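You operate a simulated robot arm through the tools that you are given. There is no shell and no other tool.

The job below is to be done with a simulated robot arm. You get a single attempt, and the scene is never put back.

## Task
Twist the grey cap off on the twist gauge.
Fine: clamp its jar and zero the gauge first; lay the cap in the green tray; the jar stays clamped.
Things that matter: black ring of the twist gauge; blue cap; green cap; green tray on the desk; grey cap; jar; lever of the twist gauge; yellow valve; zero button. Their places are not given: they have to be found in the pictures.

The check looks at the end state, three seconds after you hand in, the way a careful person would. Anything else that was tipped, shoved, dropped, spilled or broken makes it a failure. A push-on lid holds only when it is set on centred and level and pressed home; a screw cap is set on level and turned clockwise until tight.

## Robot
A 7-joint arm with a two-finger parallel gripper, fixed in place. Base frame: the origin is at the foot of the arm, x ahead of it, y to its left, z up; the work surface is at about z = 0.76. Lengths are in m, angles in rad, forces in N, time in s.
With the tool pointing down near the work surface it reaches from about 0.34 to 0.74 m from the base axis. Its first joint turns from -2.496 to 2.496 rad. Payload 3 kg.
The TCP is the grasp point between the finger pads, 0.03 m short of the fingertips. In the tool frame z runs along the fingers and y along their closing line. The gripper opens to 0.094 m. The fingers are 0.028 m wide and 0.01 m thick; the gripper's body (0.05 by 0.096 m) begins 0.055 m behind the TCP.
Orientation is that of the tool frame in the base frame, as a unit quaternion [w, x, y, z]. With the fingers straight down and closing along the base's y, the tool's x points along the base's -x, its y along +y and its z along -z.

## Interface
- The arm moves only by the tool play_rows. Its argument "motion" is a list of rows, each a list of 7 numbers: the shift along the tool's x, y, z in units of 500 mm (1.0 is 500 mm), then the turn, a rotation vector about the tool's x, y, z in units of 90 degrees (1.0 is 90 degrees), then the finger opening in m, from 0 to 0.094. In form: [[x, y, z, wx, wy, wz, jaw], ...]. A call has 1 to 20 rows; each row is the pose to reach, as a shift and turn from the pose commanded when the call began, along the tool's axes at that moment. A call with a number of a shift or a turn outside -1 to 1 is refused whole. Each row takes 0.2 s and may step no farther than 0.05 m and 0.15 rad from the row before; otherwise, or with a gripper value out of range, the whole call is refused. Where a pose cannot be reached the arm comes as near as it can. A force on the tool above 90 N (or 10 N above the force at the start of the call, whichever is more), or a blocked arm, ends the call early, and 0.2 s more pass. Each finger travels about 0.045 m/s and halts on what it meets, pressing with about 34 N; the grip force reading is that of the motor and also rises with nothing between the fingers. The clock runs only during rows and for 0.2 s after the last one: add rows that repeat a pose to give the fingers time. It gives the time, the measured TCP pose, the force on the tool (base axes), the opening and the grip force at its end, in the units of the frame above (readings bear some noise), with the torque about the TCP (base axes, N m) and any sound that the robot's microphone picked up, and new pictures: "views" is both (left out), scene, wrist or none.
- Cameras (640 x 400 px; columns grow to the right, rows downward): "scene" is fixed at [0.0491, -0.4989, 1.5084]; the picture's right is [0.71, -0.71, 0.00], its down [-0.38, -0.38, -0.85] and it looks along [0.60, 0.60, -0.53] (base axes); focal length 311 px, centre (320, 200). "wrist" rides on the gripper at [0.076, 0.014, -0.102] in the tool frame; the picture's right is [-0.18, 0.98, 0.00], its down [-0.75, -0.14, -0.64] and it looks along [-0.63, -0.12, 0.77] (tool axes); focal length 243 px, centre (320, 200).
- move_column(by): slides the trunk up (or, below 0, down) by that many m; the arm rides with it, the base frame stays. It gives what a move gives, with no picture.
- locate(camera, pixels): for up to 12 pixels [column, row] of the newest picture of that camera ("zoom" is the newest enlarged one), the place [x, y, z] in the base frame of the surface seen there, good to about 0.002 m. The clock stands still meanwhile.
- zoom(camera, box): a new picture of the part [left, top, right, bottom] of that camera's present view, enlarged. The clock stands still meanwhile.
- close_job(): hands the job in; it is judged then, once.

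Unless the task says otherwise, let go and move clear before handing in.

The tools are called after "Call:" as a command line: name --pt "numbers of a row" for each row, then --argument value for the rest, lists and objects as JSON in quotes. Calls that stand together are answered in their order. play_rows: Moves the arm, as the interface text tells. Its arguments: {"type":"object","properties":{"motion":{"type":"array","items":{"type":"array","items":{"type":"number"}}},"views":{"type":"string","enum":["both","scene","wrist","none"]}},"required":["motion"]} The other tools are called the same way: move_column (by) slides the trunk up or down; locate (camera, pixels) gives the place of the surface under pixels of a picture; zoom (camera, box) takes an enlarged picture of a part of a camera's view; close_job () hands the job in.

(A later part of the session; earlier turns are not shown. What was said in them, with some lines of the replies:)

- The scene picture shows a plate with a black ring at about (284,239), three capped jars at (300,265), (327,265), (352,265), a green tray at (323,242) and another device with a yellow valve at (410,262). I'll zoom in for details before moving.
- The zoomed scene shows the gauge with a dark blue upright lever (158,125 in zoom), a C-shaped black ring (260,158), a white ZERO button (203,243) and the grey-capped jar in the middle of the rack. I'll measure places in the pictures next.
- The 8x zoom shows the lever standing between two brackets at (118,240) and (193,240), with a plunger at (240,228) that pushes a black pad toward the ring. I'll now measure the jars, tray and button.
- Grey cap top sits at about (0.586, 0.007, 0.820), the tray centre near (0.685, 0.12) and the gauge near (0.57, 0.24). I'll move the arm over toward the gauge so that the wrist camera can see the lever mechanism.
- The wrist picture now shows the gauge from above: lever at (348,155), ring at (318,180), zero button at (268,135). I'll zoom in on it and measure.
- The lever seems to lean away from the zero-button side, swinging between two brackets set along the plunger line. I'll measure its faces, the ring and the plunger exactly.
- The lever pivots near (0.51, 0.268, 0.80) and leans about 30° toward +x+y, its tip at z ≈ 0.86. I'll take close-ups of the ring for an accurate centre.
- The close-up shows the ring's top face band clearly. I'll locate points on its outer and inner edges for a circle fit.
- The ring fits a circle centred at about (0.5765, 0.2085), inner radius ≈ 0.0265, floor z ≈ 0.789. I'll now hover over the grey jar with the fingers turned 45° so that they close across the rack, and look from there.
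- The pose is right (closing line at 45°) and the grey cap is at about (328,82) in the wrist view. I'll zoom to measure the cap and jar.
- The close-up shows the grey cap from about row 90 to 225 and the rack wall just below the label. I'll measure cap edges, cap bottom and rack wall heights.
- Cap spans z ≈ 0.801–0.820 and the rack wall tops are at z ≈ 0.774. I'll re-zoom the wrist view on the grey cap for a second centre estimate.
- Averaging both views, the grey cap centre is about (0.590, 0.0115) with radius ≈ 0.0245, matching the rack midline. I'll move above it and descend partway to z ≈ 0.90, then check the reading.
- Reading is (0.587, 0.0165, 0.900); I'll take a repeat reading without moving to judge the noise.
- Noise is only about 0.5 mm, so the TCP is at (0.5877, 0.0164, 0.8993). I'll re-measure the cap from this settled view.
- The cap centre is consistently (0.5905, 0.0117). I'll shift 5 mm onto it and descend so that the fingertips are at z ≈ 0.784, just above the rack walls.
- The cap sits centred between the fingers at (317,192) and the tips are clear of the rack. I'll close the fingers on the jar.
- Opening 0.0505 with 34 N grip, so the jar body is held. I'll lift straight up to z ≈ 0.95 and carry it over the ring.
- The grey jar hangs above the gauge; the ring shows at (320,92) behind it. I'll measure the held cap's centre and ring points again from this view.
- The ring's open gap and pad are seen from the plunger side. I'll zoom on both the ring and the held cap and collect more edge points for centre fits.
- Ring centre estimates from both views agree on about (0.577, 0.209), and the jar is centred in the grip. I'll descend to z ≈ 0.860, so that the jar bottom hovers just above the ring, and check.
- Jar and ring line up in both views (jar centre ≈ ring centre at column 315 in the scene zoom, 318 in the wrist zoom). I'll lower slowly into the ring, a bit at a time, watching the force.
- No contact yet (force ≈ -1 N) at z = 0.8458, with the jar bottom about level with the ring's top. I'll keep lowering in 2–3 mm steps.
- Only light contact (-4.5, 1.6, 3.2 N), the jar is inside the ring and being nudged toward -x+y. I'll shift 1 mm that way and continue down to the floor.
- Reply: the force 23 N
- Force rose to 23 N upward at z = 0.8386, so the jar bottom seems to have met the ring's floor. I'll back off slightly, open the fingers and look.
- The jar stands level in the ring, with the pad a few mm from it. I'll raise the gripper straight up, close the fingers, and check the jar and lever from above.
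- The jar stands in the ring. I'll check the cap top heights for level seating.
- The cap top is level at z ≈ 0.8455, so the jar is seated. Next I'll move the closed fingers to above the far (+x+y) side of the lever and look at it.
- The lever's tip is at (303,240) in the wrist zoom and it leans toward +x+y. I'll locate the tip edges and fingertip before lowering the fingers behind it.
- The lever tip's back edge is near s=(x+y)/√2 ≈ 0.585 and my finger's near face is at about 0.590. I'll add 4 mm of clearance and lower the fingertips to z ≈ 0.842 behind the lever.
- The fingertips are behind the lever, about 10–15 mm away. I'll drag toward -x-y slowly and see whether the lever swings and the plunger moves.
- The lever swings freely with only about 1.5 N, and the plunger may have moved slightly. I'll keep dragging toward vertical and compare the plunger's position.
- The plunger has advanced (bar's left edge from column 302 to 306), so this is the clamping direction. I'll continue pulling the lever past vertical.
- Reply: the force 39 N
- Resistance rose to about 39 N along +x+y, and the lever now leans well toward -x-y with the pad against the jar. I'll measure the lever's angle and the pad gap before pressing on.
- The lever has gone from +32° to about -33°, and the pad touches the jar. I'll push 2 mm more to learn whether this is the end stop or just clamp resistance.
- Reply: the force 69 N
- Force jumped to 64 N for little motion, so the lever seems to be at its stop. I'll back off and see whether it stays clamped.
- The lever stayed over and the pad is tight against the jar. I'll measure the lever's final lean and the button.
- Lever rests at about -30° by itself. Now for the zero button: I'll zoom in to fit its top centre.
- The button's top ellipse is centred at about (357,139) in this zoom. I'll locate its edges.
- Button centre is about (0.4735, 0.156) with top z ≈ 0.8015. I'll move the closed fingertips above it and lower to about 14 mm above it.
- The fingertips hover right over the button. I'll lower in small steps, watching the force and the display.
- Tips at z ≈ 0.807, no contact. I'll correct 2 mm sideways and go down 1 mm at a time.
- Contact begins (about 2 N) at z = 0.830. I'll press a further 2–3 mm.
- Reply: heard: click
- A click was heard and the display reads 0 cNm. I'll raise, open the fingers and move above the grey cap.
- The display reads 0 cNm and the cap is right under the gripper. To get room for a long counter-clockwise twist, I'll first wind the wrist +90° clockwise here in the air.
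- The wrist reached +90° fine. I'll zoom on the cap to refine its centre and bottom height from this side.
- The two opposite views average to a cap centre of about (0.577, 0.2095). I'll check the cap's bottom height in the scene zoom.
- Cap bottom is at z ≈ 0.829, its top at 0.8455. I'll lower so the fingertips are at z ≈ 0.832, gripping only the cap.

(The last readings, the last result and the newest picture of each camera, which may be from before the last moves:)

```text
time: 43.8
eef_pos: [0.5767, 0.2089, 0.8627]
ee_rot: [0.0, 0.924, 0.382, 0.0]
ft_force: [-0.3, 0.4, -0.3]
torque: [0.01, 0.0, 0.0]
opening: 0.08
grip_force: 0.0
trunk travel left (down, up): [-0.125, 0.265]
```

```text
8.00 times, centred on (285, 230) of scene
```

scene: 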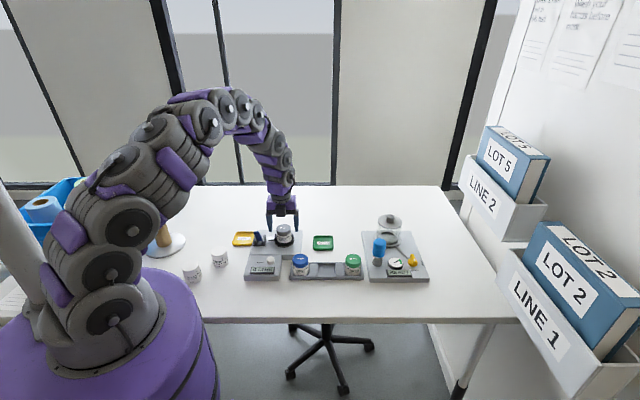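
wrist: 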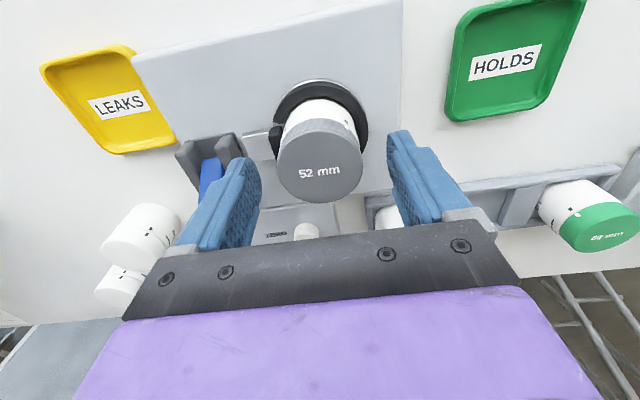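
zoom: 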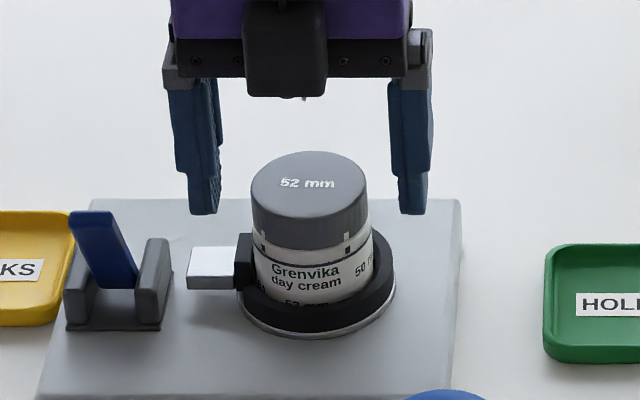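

The fingers straddle the cap evenly (inner faces at columns 220 and 395, cap at 309). I'll close on the cap.

Call:
play_rows --pt "0 0 0 0 0 0 0.06" --pt "0 0 0 0 0 0 0.04" --pt "0 0 0 0 0 0 0.03" --pt "0 0 0 0 0 0 0.03" --pt "0 0 0 0 0 0 0.03" --views "both"

Call:
zoom --camera "scene" --box '[250, 205, 320, 255]'

```text
time: 45.0
eef_pos: [0.5764, 0.2093, 0.8631]
ee_rot: [0.001, 0.924, 0.382, 0.001]
ft_force: [-1.4, 0.9, -0.5]
torque: [0.01, 0.0, -0.03]
opening: 0.0496
grip_force: 33.7
trunk travel left (down, up): [-0.125, 0.265]
```

scene: 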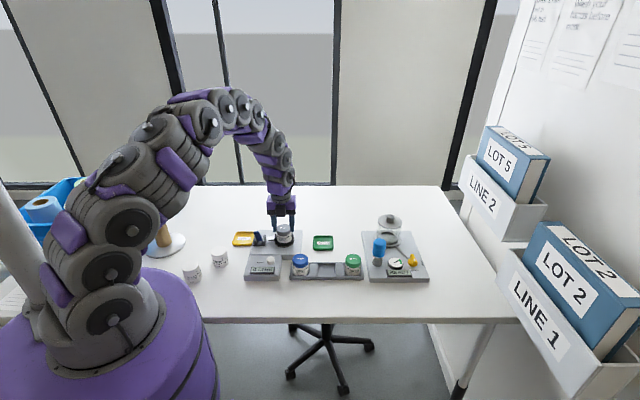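
wrist: 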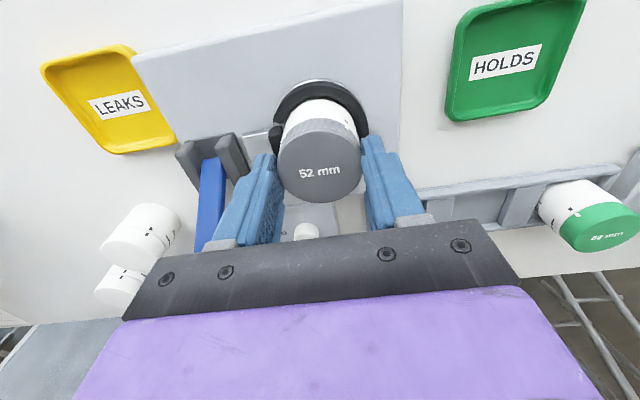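

```text
8.00 times, centred on (285, 230) of scene
```

zoom: 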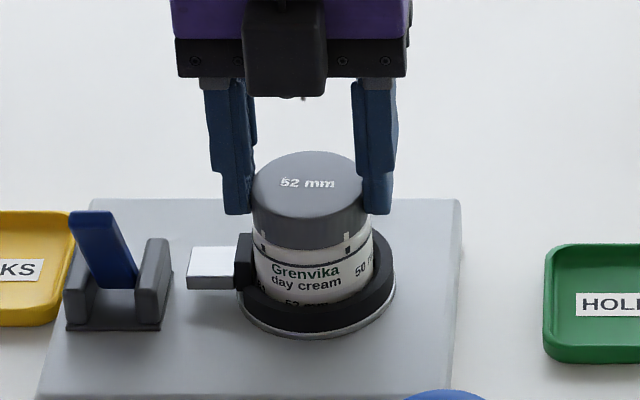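

Grip on the cap is 0.0496 m wide with no side force, so it is centred. I'll begin the counter-clockwise twist with a small 18° turn and watch the torque and the display.

Call:
play_rows --pt "0 0 0 0 0 -0.05 0.03" --pt "0 0 0 0 0 -0.1 0.03" --pt "0 0 0 0 0 -0.15 0.03" --pt "0 0 0 0 0 -0.2 0.03" --pt "0 0 0 0 0 -0.2 0.03" --views "both"

Call:
zoom --camera "scene" --box '[240, 215, 310, 275]'

```text
time: 46.2
eef_pos: [0.5755, 0.209, 0.8628]
ee_rot: [0.001, 0.852, 0.524, -0.001]
ft_force: [-9.0, -0.8, 2.3]
torque: [-0.04, 0.34, 0.02]
opening: 0.0495
grip_force: 33.8
trunk travel left (down, up): [-0.125, 0.265]
```

scene: 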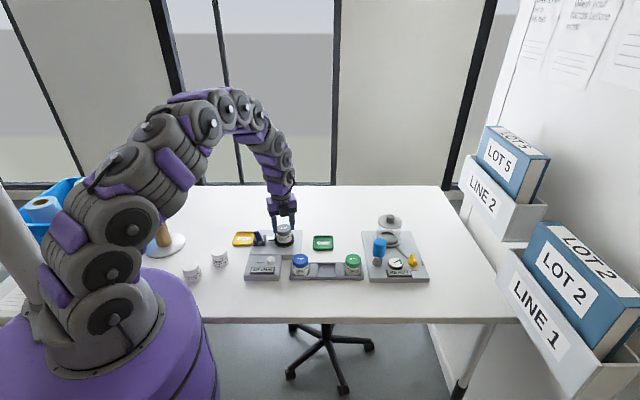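
wrist: 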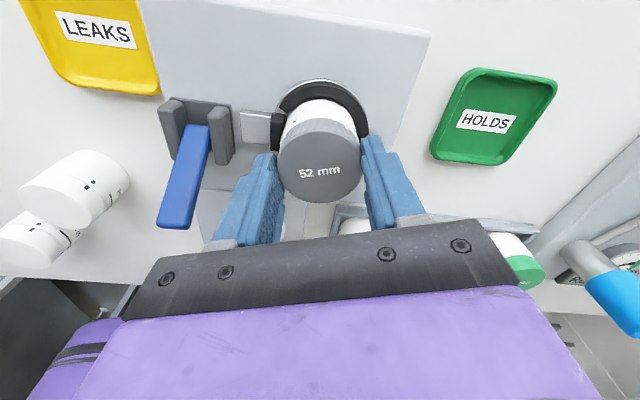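

```text
6.67 times, centred on (275, 245) of scene
```

zoom: 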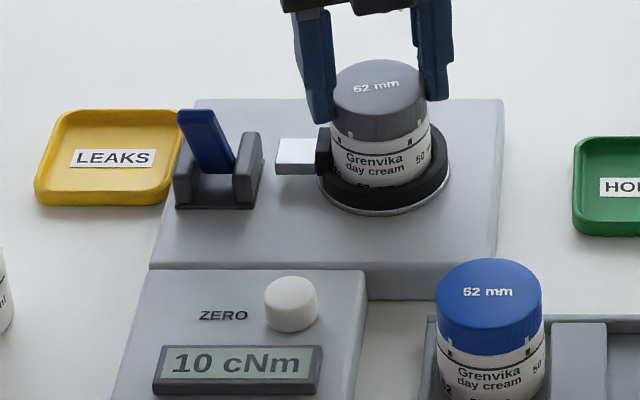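

The cap turned 18° with the gripper, the jar's label stayed put, and the gauge reads 10 cNm; side force is a mild -9 N. I'll keep turning counter-clockwise 90°, rising slightly with the thread.

Call:
play_rows --pt "-0.0005 -0.001 -0.0002 0 0 -0.08 0.03" --pt "-0.0005 -0.001 -0.0004 0 0 -0.16 0.03" --pt "-0.0005 -0.001 -0.0006 0 0 -0.24 0.03" --pt "-0.0005 -0.001 -0.0008 0 0 -0.32 0.03" --pt "-0.0005 -0.001 -0.001 0 0 -0.4 0.03" --pt "-0.0005 -0.001 -0.0012 0 0 -0.48 0.03" --pt "-0.0005 -0.001 -0.0014 0 0 -0.56 0.03" --pt "-0.0005 -0.001 -0.0016 0 0 -0.64 0.03" --pt "-0.0005 -0.001 -0.0018 0 0 -0.72 0.03" --pt "-0.0005 -0.001 -0.002 0 0 -0.8 0.03" --pt "-0.0005 -0.001 -0.002 0 0 -0.8 0.03" --views "both"

Call:
zoom --camera "scene" --box '[240, 215, 310, 275]'

```text
time: 48.6
eef_pos: [0.5757, 0.2089, 0.8636]
ee_rot: [0.001, 0.382, 0.924, -0.001]
ft_force: [-12.7, -2.7, -0.8]
torque: [0.0, 0.39, 0.01]
opening: 0.0496
grip_force: 33.7
trunk travel left (down, up): [-0.125, 0.265]
```

scene: 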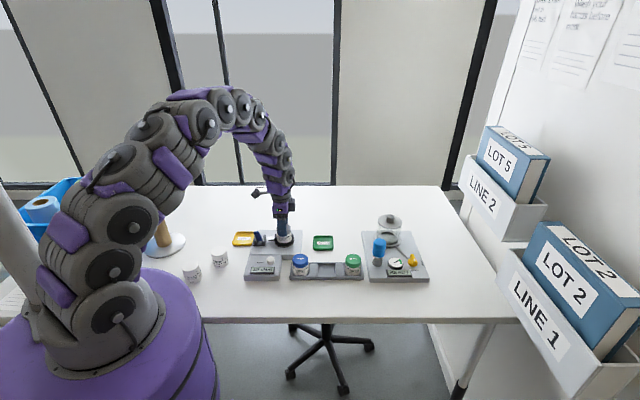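
wrist: 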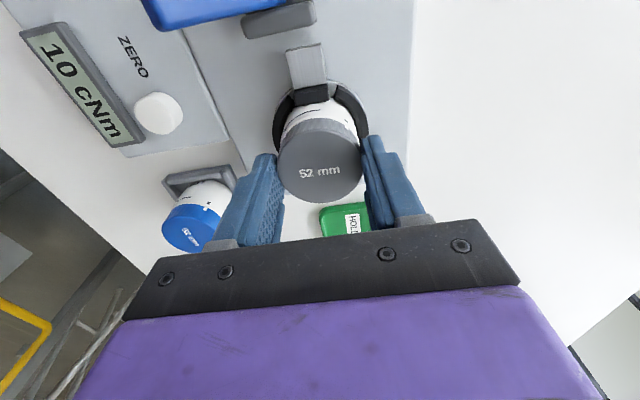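

```text
6.67 times, centred on (275, 245) of scene
```

zoom: 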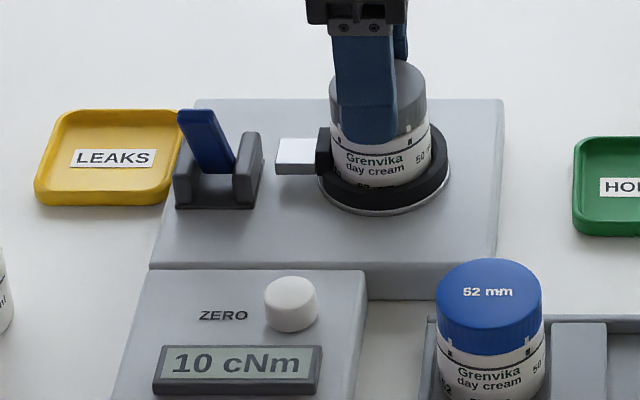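

The cap has turned 90° with the gripper (text still aligned to the fingers), the jar is unmoved, the gauge shows 10 cNm. I'll ease 1 mm toward -x and turn another 90°.

Call:
play_rows --pt "0.0012 -0.0017 -0.0002 0 0 -0.08 0.03" --pt "0.0012 -0.0017 -0.0004 0 0 -0.16 0.03" --pt "0.0012 -0.0017 -0.0006 0 0 -0.24 0.03" --pt "0.0012 -0.0017 -0.0008 0 0 -0.32 0.03" --pt "0.0012 -0.0017 -0.001 0 0 -0.4 0.03" --pt "0.0012 -0.0017 -0.0012 0 0 -0.48 0.03" --pt "0.0012 -0.0017 -0.0014 0 0 -0.56 0.03" --pt "0.0012 -0.0017 -0.0016 0 0 -0.64 0.03" --pt "0.0012 -0.0017 -0.0018 0 0 -0.72 0.03" --pt "0.0012 -0.0017 -0.002 0 0 -0.8 0.03" --pt "0.0012 -0.0017 -0.0022 0 0 -0.88 0.03" --pt "0.0012 -0.0017 -0.0024 0 0 -0.96 0.03" --pt "0.0012 -0.0017 -0.0025 0 0 -1.0 0.03" --pt "0.0012 -0.0017 -0.0025 0 0 -1.0 0.03" --views "both"

Call:
zoom --camera "scene" --box '[240, 215, 310, 275]'

```text
time: 51.6
eef_pos: [0.5767, 0.2082, 0.8654]
ee_rot: [0.0, -0.383, 0.924, -0.001]
ft_force: [-7.4, -10.6, -1.4]
torque: [-0.31, 0.25, 0.03]
opening: 0.0494
grip_force: 34.2
trunk travel left (down, up): [-0.125, 0.265]
```

scene: 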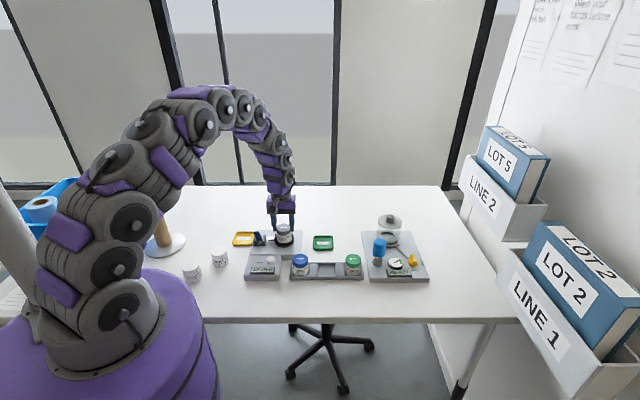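
wrist: 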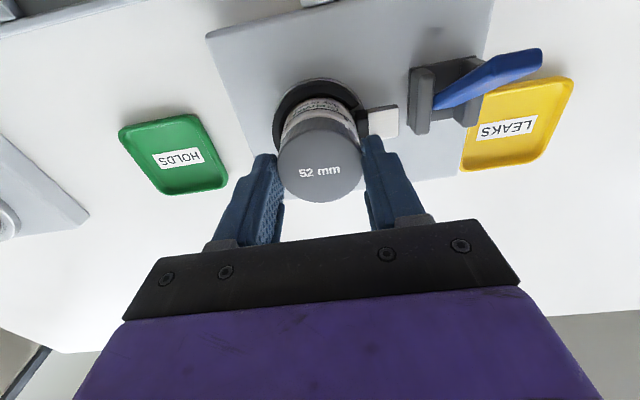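

```text
6.67 times, centred on (275, 245) of scene
```

zoom: 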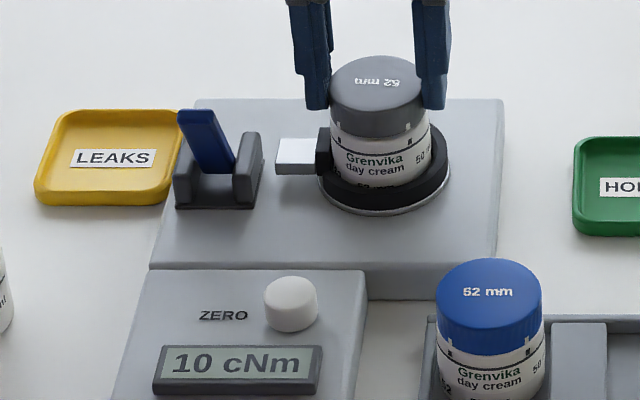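

The cap has turned 180° (its text is upside down in the scene zoom) and has risen slightly; forces stay small. I'll try another 90° counter-clockwise, easing 1 mm toward -x-y.

Call:
play_rows --pt "0.002 0 -0.0002 0 0 -0.08 0.03" --pt "0.002 0 -0.0004 0 0 -0.16 0.03" --pt "0.002 0 -0.0006 0 0 -0.24 0.03" --pt "0.002 0 -0.0008 0 0 -0.32 0.03" --pt "0.002 0 -0.001 0 0 -0.4 0.03" --pt "0.002 0 -0.0012 0 0 -0.48 0.03" --pt "0.002 0 -0.0014 0 0 -0.56 0.03" --pt "0.002 0 -0.0016 0 0 -0.64 0.03" --pt "0.002 0 -0.0018 0 0 -0.72 0.03" --pt "0.002 0 -0.002 0 0 -0.8 0.03" --pt "0.002 0 -0.0022 0 0 -0.88 0.03" --pt "0.002 0 -0.0024 0 0 -0.96 0.03" --pt "0.002 0 -0.0025 0 0 -1.0 0.03" --pt "0.002 0 -0.0025 0 0 -1.0 0.03" --views "both"

Call:
zoom --camera "scene" --box '[240, 215, 310, 275]'

```text
time: 54.6
eef_pos: [0.5748, 0.2086, 0.8648]
ee_rot: [0.0, 0.924, -0.382, 0.001]
ft_force: [14.5, -4.1, 0.9]
torque: [-0.1, -0.52, 0.01]
opening: 0.0491
grip_force: 34.2
trunk travel left (down, up): [-0.125, 0.265]
```

scene: 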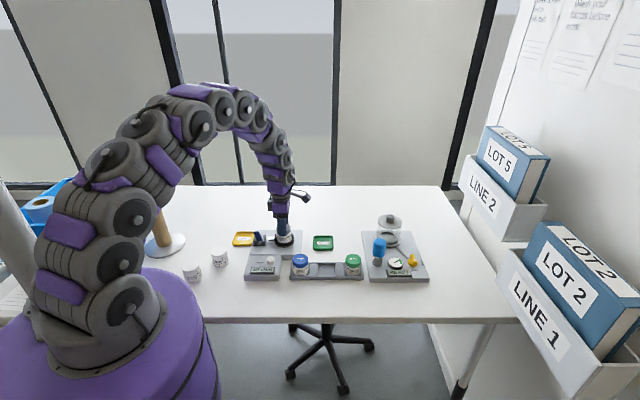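
wrist: 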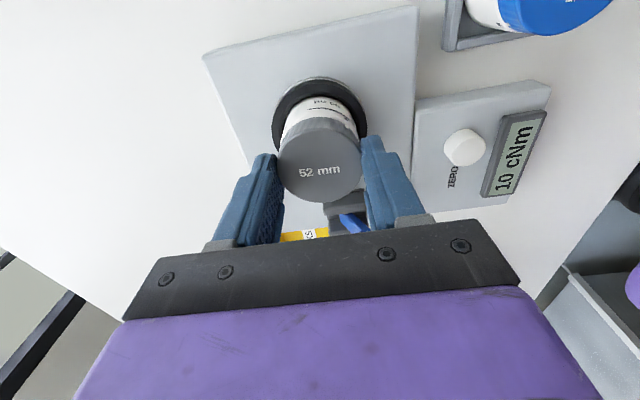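

```text
6.67 times, centred on (275, 245) of scene
```

zoom: 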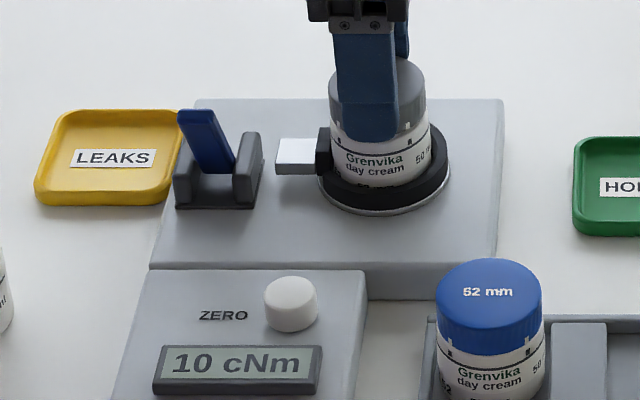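

Total turn is 270°, jar unmoved. I'll recentre slightly and test whether the cap is free by lifting just 2 mm and reading the vertical force.

Call:
play_rows --pt "0.0024 -0.0012 0 0 0 0 0.03" --pt "0.0024 -0.0012 -0.002 0 0 0 0.03" --pt "0.0024 -0.0012 -0.004 0 0 0 0.03" --pt "0.0024 -0.0012 -0.004 0 0 0 0.03" --views "both"

Call:
zoom --camera "scene" --box '[260, 210, 310, 255]'

```text
time: 55.6
eef_pos: [0.5766, 0.2091, 0.868]
ee_rot: [0.0, 0.924, -0.382, 0.001]
ft_force: [0.0, -1.3, 0.6]
torque: [-0.04, 0.04, -0.01]
opening: 0.0495
grip_force: 33.9
trunk travel left (down, up): [-0.125, 0.265]
```

scene: 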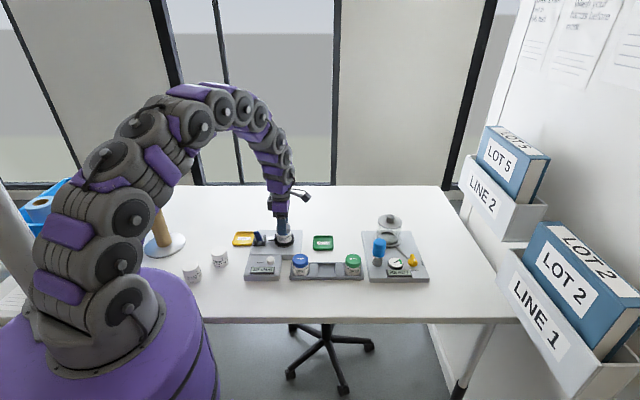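
wrist: 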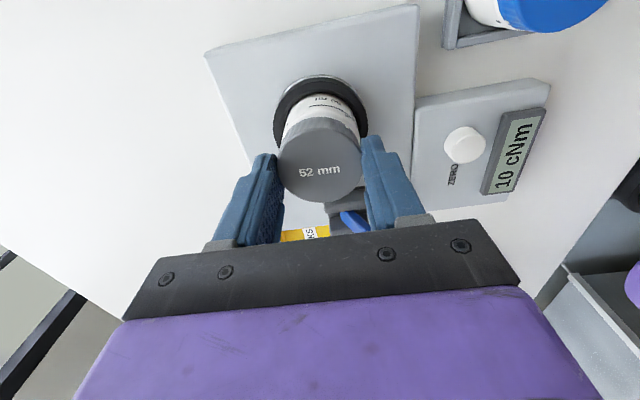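

```text
8.89 times, centred on (285, 232) of scene
```

zoom: 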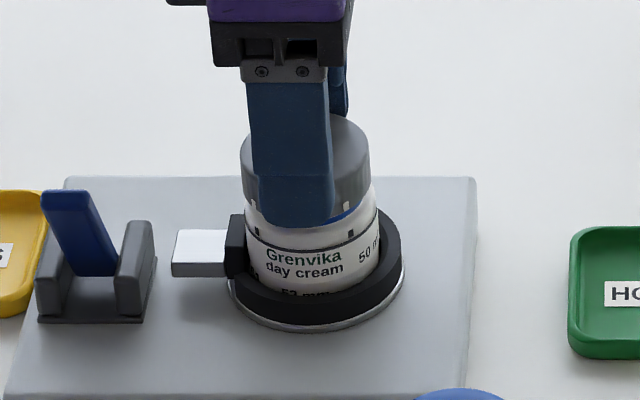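

Forces are near zero after rising 2 mm and a bluish neck band shows between cap and jar, so the cap is free. I'll lift straight up slowly, then higher.

Call:
play_rows --pt "0 0 -0.008 0 0 0 0.03" --pt "0 0 -0.016 0 0 0 0.03" --pt "0 0 -0.024 0 0 0 0.03" --pt "0 0 -0.036 0 0 0 0.03" --pt "0 0 -0.05 0 0 0 0.03" --pt "0 0 -0.05 0 0 0 0.03" --views "both"

Call:
zoom --camera "scene" --box '[240, 205, 310, 275]'

```text
time: 57.0
eef_pos: [0.5762, 0.2085, 0.8924]
ee_rot: [0.001, 0.924, -0.382, 0.001]
ft_force: [-1.5, -0.4, -0.6]
torque: [-0.03, 0.03, 0.0]
opening: 0.0498
grip_force: 34.5
trunk travel left (down, up): [-0.125, 0.265]
```

scene: 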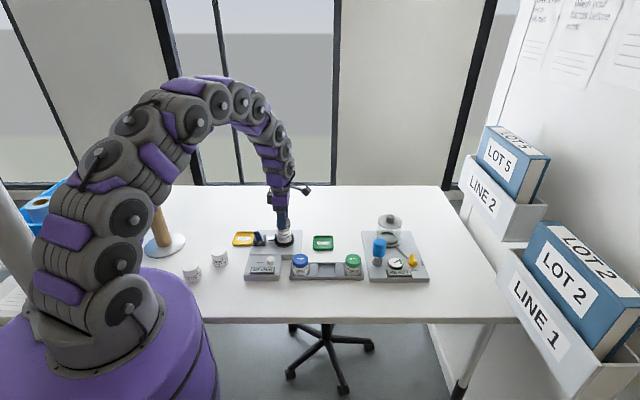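
wrist: 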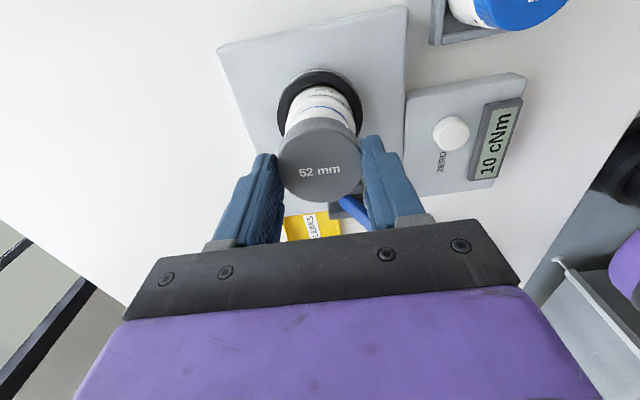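

```text
5.71 times, centred on (275, 240) of scene
```

zoom: 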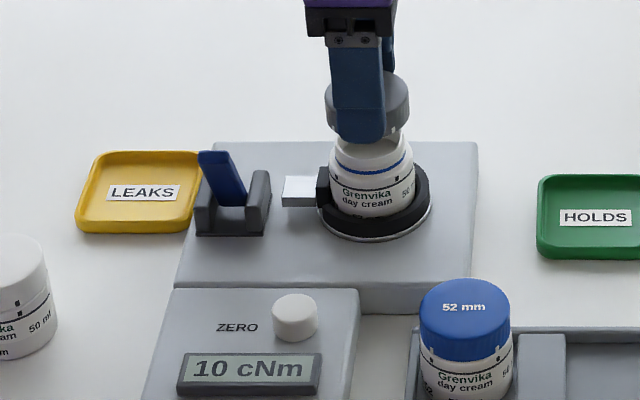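

The cap is off and the jar stays in the ring. I'll rise further and zoom on the green tray to measure it.

Call:
play_rows --pt "0 0 -0.04 0 0 0 0.03" --pt "0 0 -0.09 0 0 0 0.03" --pt "0 0 -0.12 0 0 0 0.03" --pt "0 0 -0.12 0 0 0 0.03" --views "both"

Call:
zoom --camera "scene" --box '[303, 227, 343, 257]'

```text
time: 58.0
eef_pos: [0.5753, 0.2064, 0.9502]
ee_rot: [0.001, 0.924, -0.383, 0.001]
ft_force: [-0.4, 0.0, -0.2]
torque: [0.02, -0.01, -0.05]
opening: 0.0496
grip_force: 33.1
trunk travel left (down, up): [-0.125, 0.265]
```

scene: 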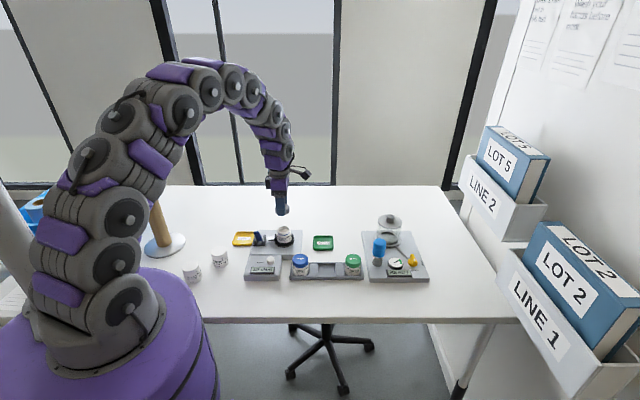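
wrist: 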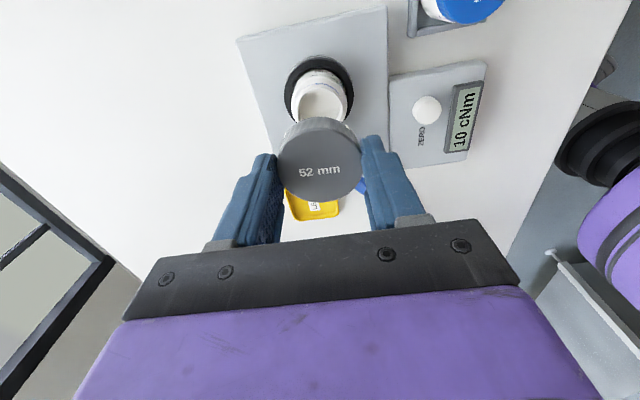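

```text
13.33 times, centred on (323, 242) of scene
```

zoom: 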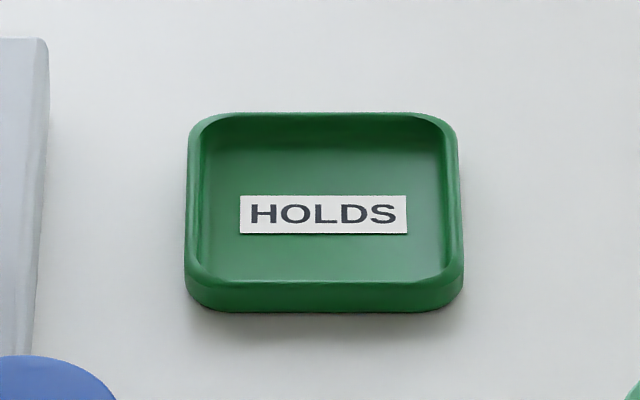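

Call:
locate --camera "zoom" --pixels '[[195, 205], [455, 205], [323, 117], [323, 285], [323, 213], [205, 200], [445, 200], [323, 150], [323, 265], [230, 250], [420, 250], [323, 240]]'

```text
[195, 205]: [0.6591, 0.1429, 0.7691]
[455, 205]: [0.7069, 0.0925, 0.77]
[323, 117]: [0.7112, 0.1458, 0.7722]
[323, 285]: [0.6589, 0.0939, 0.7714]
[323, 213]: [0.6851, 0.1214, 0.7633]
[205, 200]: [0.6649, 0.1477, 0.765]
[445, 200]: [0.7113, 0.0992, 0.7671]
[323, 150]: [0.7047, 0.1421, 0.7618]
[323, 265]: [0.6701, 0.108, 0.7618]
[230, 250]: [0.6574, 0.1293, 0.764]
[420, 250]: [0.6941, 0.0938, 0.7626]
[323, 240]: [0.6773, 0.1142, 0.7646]
```

The tray's centre is about (0.684, 0.119), rim z ≈ 0.772, floor z ≈ 0.762. I'll carry the cap over it and descend partway.

Call:
play_rows --pt "0.06 -0.0055 0 0 0 0 0.03" --pt "0.12 -0.011 0 0 0 0 0.03" --pt "0.18 -0.0165 0 0 0 0 0.03" --pt "0.24 -0.022 0 0 0 0 0.03" --pt "0.2789 -0.0255 0 0 0 0 0.03" --pt "0.2789 -0.0255 0.06 0 0 0 0.03" --pt "0.2789 -0.0255 0.12 0 0 0 0.03" --pt "0.2789 -0.0255 0.18 0 0 0 0.03" --pt "0.2789 -0.0255 0.22 0 0 0 0.03" --pt "0.2789 -0.0255 0.245 0 0 0 0.03" --pt "0.2789 -0.0255 0.245 0 0 0 0.03" --pt "0.2789 -0.0255 0.245 0 0 0 0.03" --views "both"

Call:
zoom --camera "scene" --box '[293, 202, 353, 257]'

Call:
zoom --camera "wrist" --box '[220, 80, 420, 240]'

```text
time: 60.6
eef_pos: [0.6872, 0.1184, 0.8306]
ee_rot: [-0.001, 0.924, -0.383, 0.0]
ft_force: [-0.6, -0.3, -0.2]
torque: [-0.01, 0.01, 0.01]
opening: 0.0492
grip_force: 33.8
trunk travel left (down, up): [-0.125, 0.265]
```

scene: 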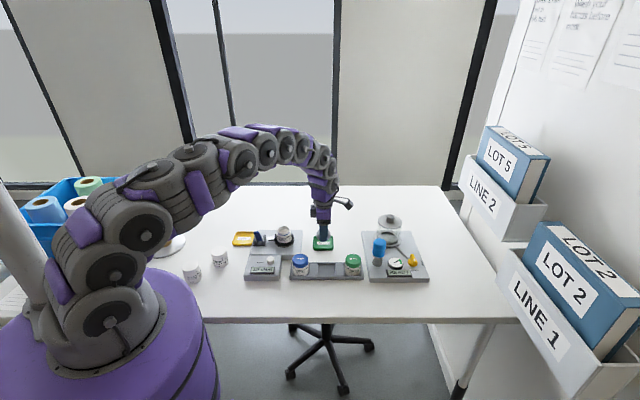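
wrist: 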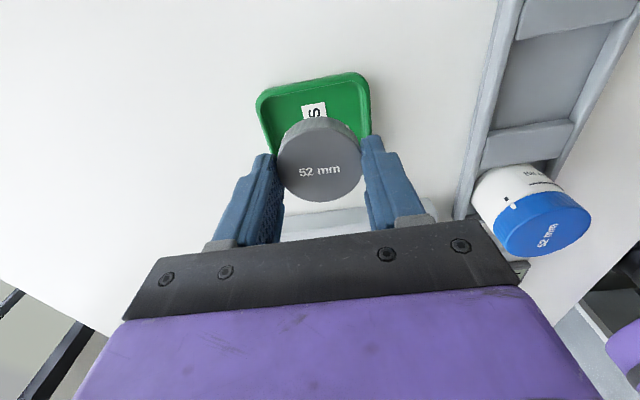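

```text
7.27 times, centred on (323, 230) of scene
```

zoom: 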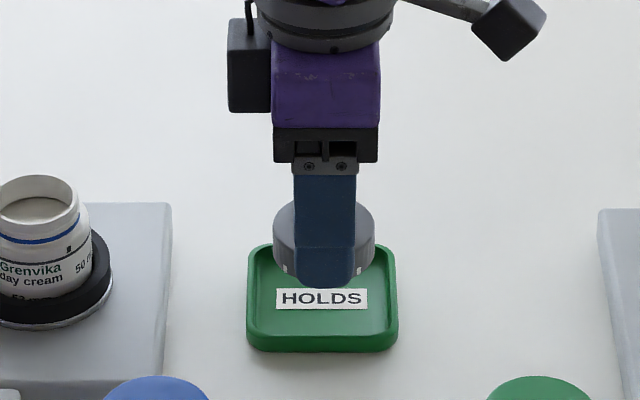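

```text
2.50 times, centred on (320, 160) of wrist
```

zoom: 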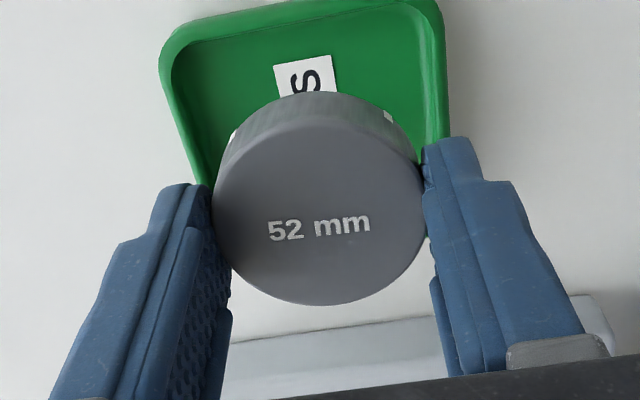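

The cap hangs over the tray, well centred (cap column 324 vs tray 322 in the scene zoom). I'll descend until the fingertips are just above the rim.

Call:
play_rows --pt "0 0 0.015 0 0 0 0.03" --pt "0 0 0.03 0 0 0 0.03" --pt "0 0 0.042 0 0 0 0.03" --pt "0 0 0.05 0 0 0 0.03" --pt "0 0 0.05 0 0 0 0.03" --pt "0 0 0.05 0 0 0 0.03" --views "both"

Call:
zoom --camera "scene" --box '[293, 212, 353, 257]'

Call:
zoom --camera "wrist" --box '[220, 80, 420, 240]'

```text
time: 62.0
eef_pos: [0.6847, 0.1181, 0.8064]
ee_rot: [0.0, 0.924, -0.383, 0.0]
ft_force: [-0.6, -0.1, -0.8]
torque: [0.0, 0.02, 0.01]
opening: 0.0492
grip_force: 34.0
trunk travel left (down, up): [-0.125, 0.265]
```

scene: 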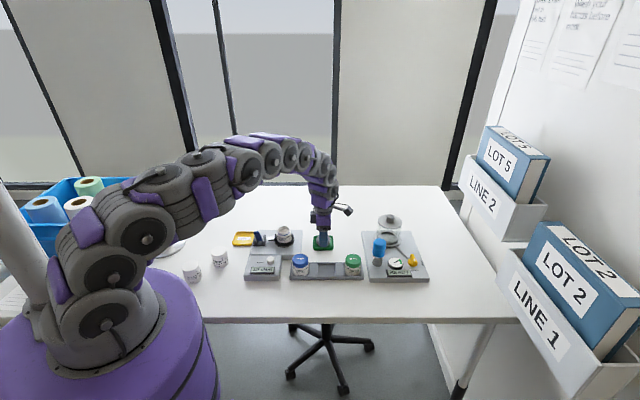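
wrist: 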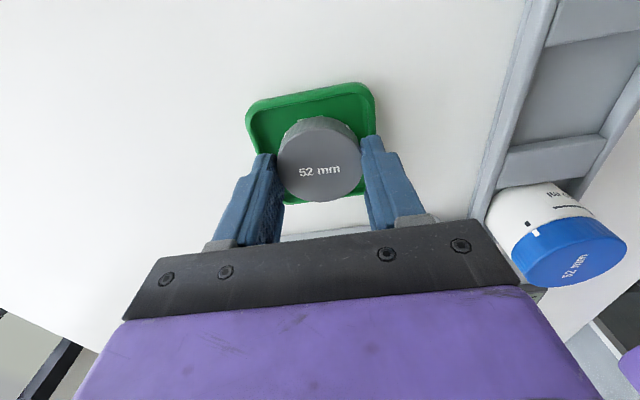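

```text
8.89 times, centred on (323, 234) of scene
```

zoom: 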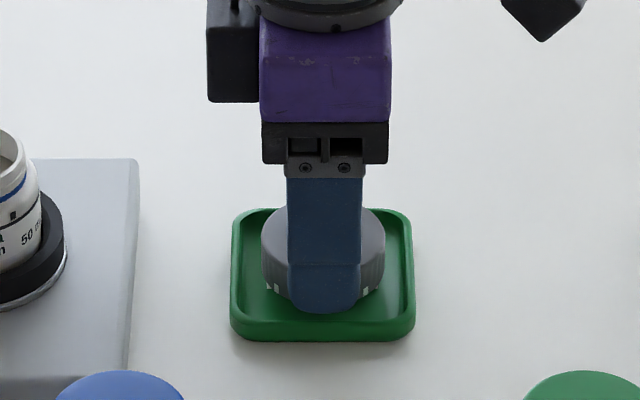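

```text
2.50 times, centred on (320, 160) of wrist
```

zoom: 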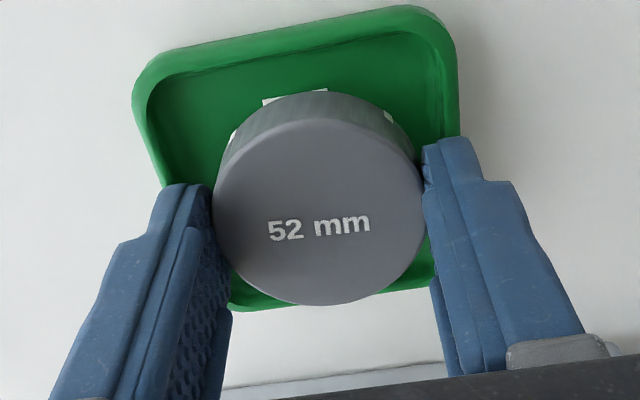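

Cap is centred in the tray, tips at z ≈ 0.776. I'll lower 3 mm more, watching for rim contact.

Call:
play_rows --pt "0 0 0.003 0 0 0 0.03" --pt "0 0 0.006 0 0 0 0.03" --pt "0 0 0.006 0 0 0 0.03" --views "none"

```text
time: 62.8
eef_pos: [0.6839, 0.1181, 0.8024]
ee_rot: [0.0, 0.924, -0.382, 0.0]
ft_force: [0.2, -0.1, 0.0]
torque: [-0.01, -0.01, 0.0]
opening: 0.0493
grip_force: 34.0
trunk travel left (down, up): [-0.125, 0.265]
```

No contact, tips at z ≈ 0.772 and the cap bottom only ~6 mm above the tray floor. I'll open the fingers to release the cap.

Call:
play_rows --pt "0 0 0 0 0 0 0.052" --pt "0 0 0 0 0 0 0.056" --pt "0 0 0 0 0 0 0.065" --pt "0 0 0 0 0 0 0.075" --pt "0 0 0 0 0 0 0.075" --views "both"

Call:
zoom --camera "scene" --box '[293, 212, 353, 257]'

Call:
zoom --camera "wrist" --box '[220, 80, 420, 240]'

```text
time: 64.0
eef_pos: [0.6845, 0.1186, 0.8031]
ee_rot: [0.001, 0.924, -0.382, 0.001]
ft_force: [-0.4, -0.5, 0.0]
torque: [0.0, -0.01, 0.02]
opening: 0.0752
grip_force: 0.0
trunk travel left (down, up): [-0.125, 0.265]
```

scene: 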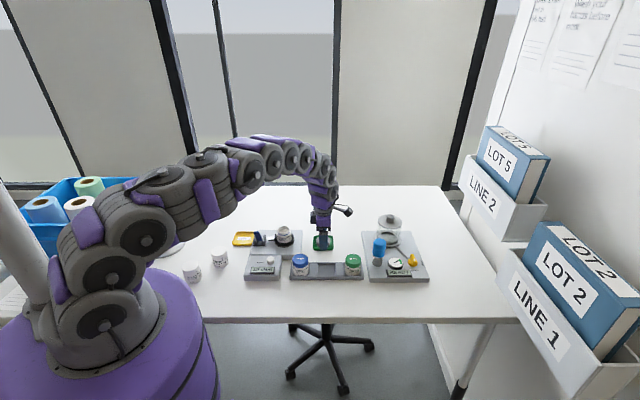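
wrist: 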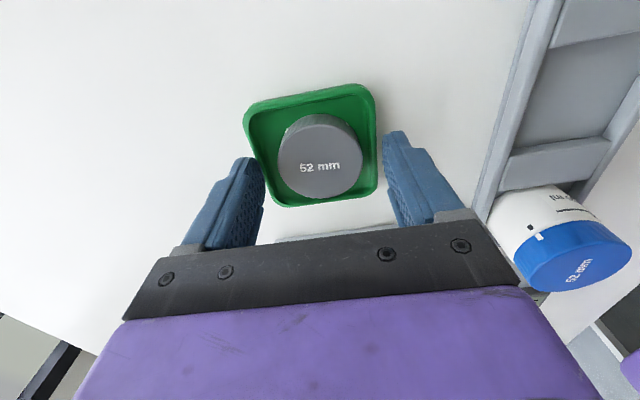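

```text
8.89 times, centred on (323, 234) of scene
```

zoom: 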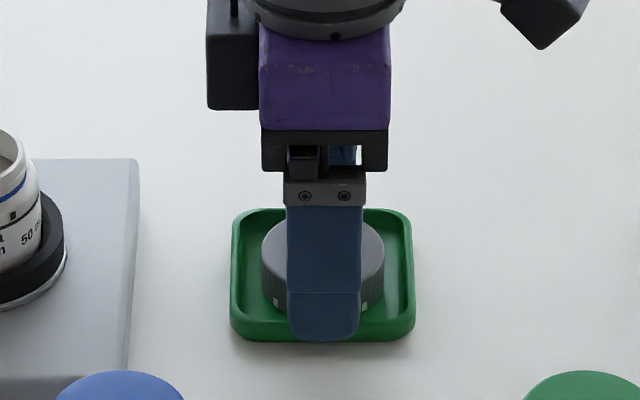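

```text
2.50 times, centred on (320, 160) of wrist
```

zoom: 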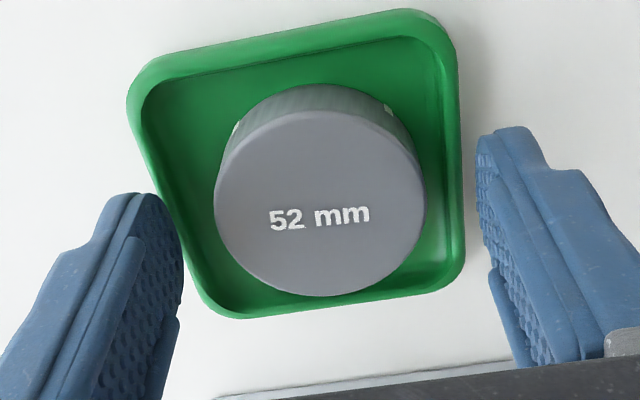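

The cap lies flat in the middle of the green tray and the fingers are clear of it. I'll raise the arm straight up and check everything.

Call:
play_rows --pt "0 0 -0.04 0 0 0 0.08" --pt "0 0 -0.1 0 0 0 0.08" --pt "0 0 -0.18 0 0 0 0.08" --pt "0 0 -0.26 0 0 0 0.08" --pt "0 0 -0.34 0 0 0 0.08" --pt "0 0 -0.4 0 0 0 0.08" --pt "0 0 -0.4 0 0 0 0.08" --pt "0 0 -0.4 0 0 0 0.08" --views "both"

Call:
zoom --camera "scene" --box '[230, 200, 370, 290]'

Call:
zoom --camera "scene" --box '[240, 210, 310, 255]'

```text
time: 65.8
eef_pos: [0.6845, 0.1183, 1.0024]
ee_rot: [0.001, 0.924, -0.383, 0.0]
ft_force: [0.2, -1.1, -0.3]
torque: [0.01, 0.03, -0.04]
opening: 0.0802
grip_force: 0.1
trunk travel left (down, up): [-0.125, 0.265]
```

scene: 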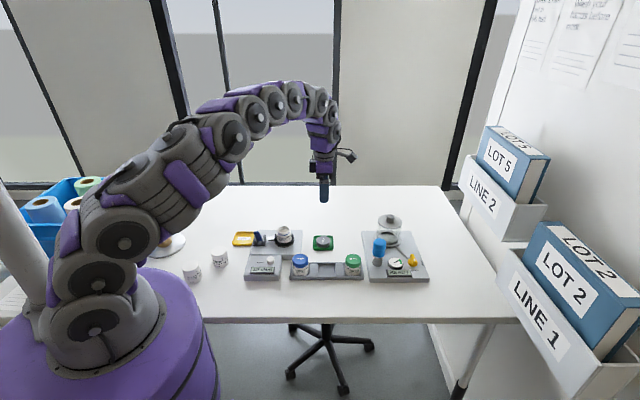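
wrist: 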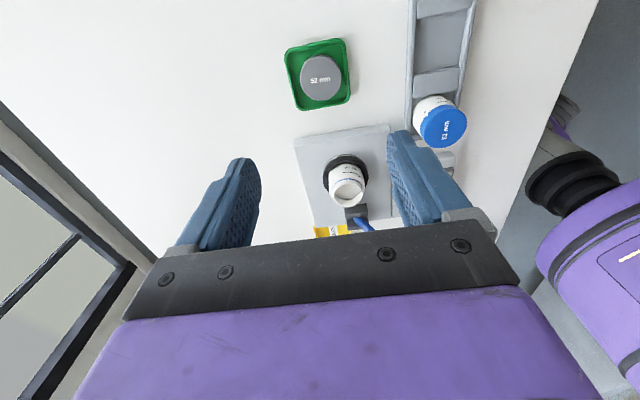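

```text
4.44 times, centred on (300, 245) of scene
```

zoom: 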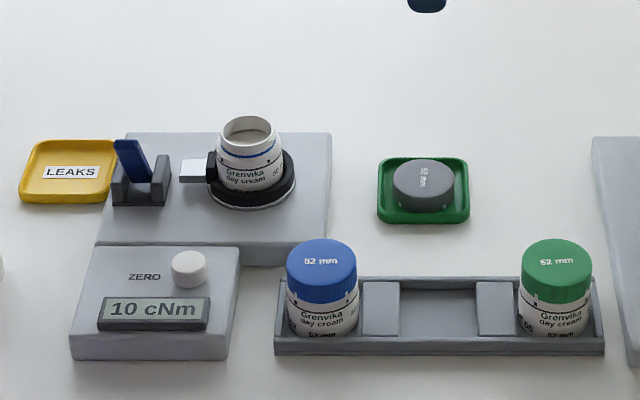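

```text
8.89 times, centred on (275, 232) of scene
```

zoom: 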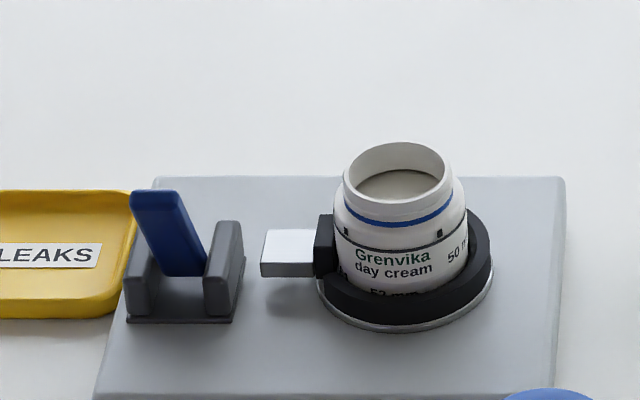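

The end state looks right. The open jar is upright in the ring with the lever over and the pad tight, and the gauge reads 10 cNm after zeroing. The grey cap lies flat in the green tray, the other jars look undisturbed, and the arm is clear, so I'll hand the job in.

Call:
close_job

```text
The job is handed in.
```

The grey cap is off and lying flat in the middle of the green tray, and its jar is still clamped in the gauge ring. I've handed the job in.

- **Clamp:** I moved the jar from the rack into the black ring and pulled the lever over until it stopped. It stayed there when I let go, and the jar did not turn while I twisted the cap.
- **Zero:** Pressing the button after clamping gave a click, and the display went from 12 to 0 cNm.
- **Twist:** I turned the cap about 270° counter-clockwise before it lifted free. The gauge read 10 cNm.
- **Laying it down:** The fingers would not fit below the tray rim, so I let the cap go about 6 mm above the tray floor. It landed flat.

In the last pictures the blue and green jars had not moved, the arm was clear, and I saw nothing tipped or spilled. I never touched the yellow valve.
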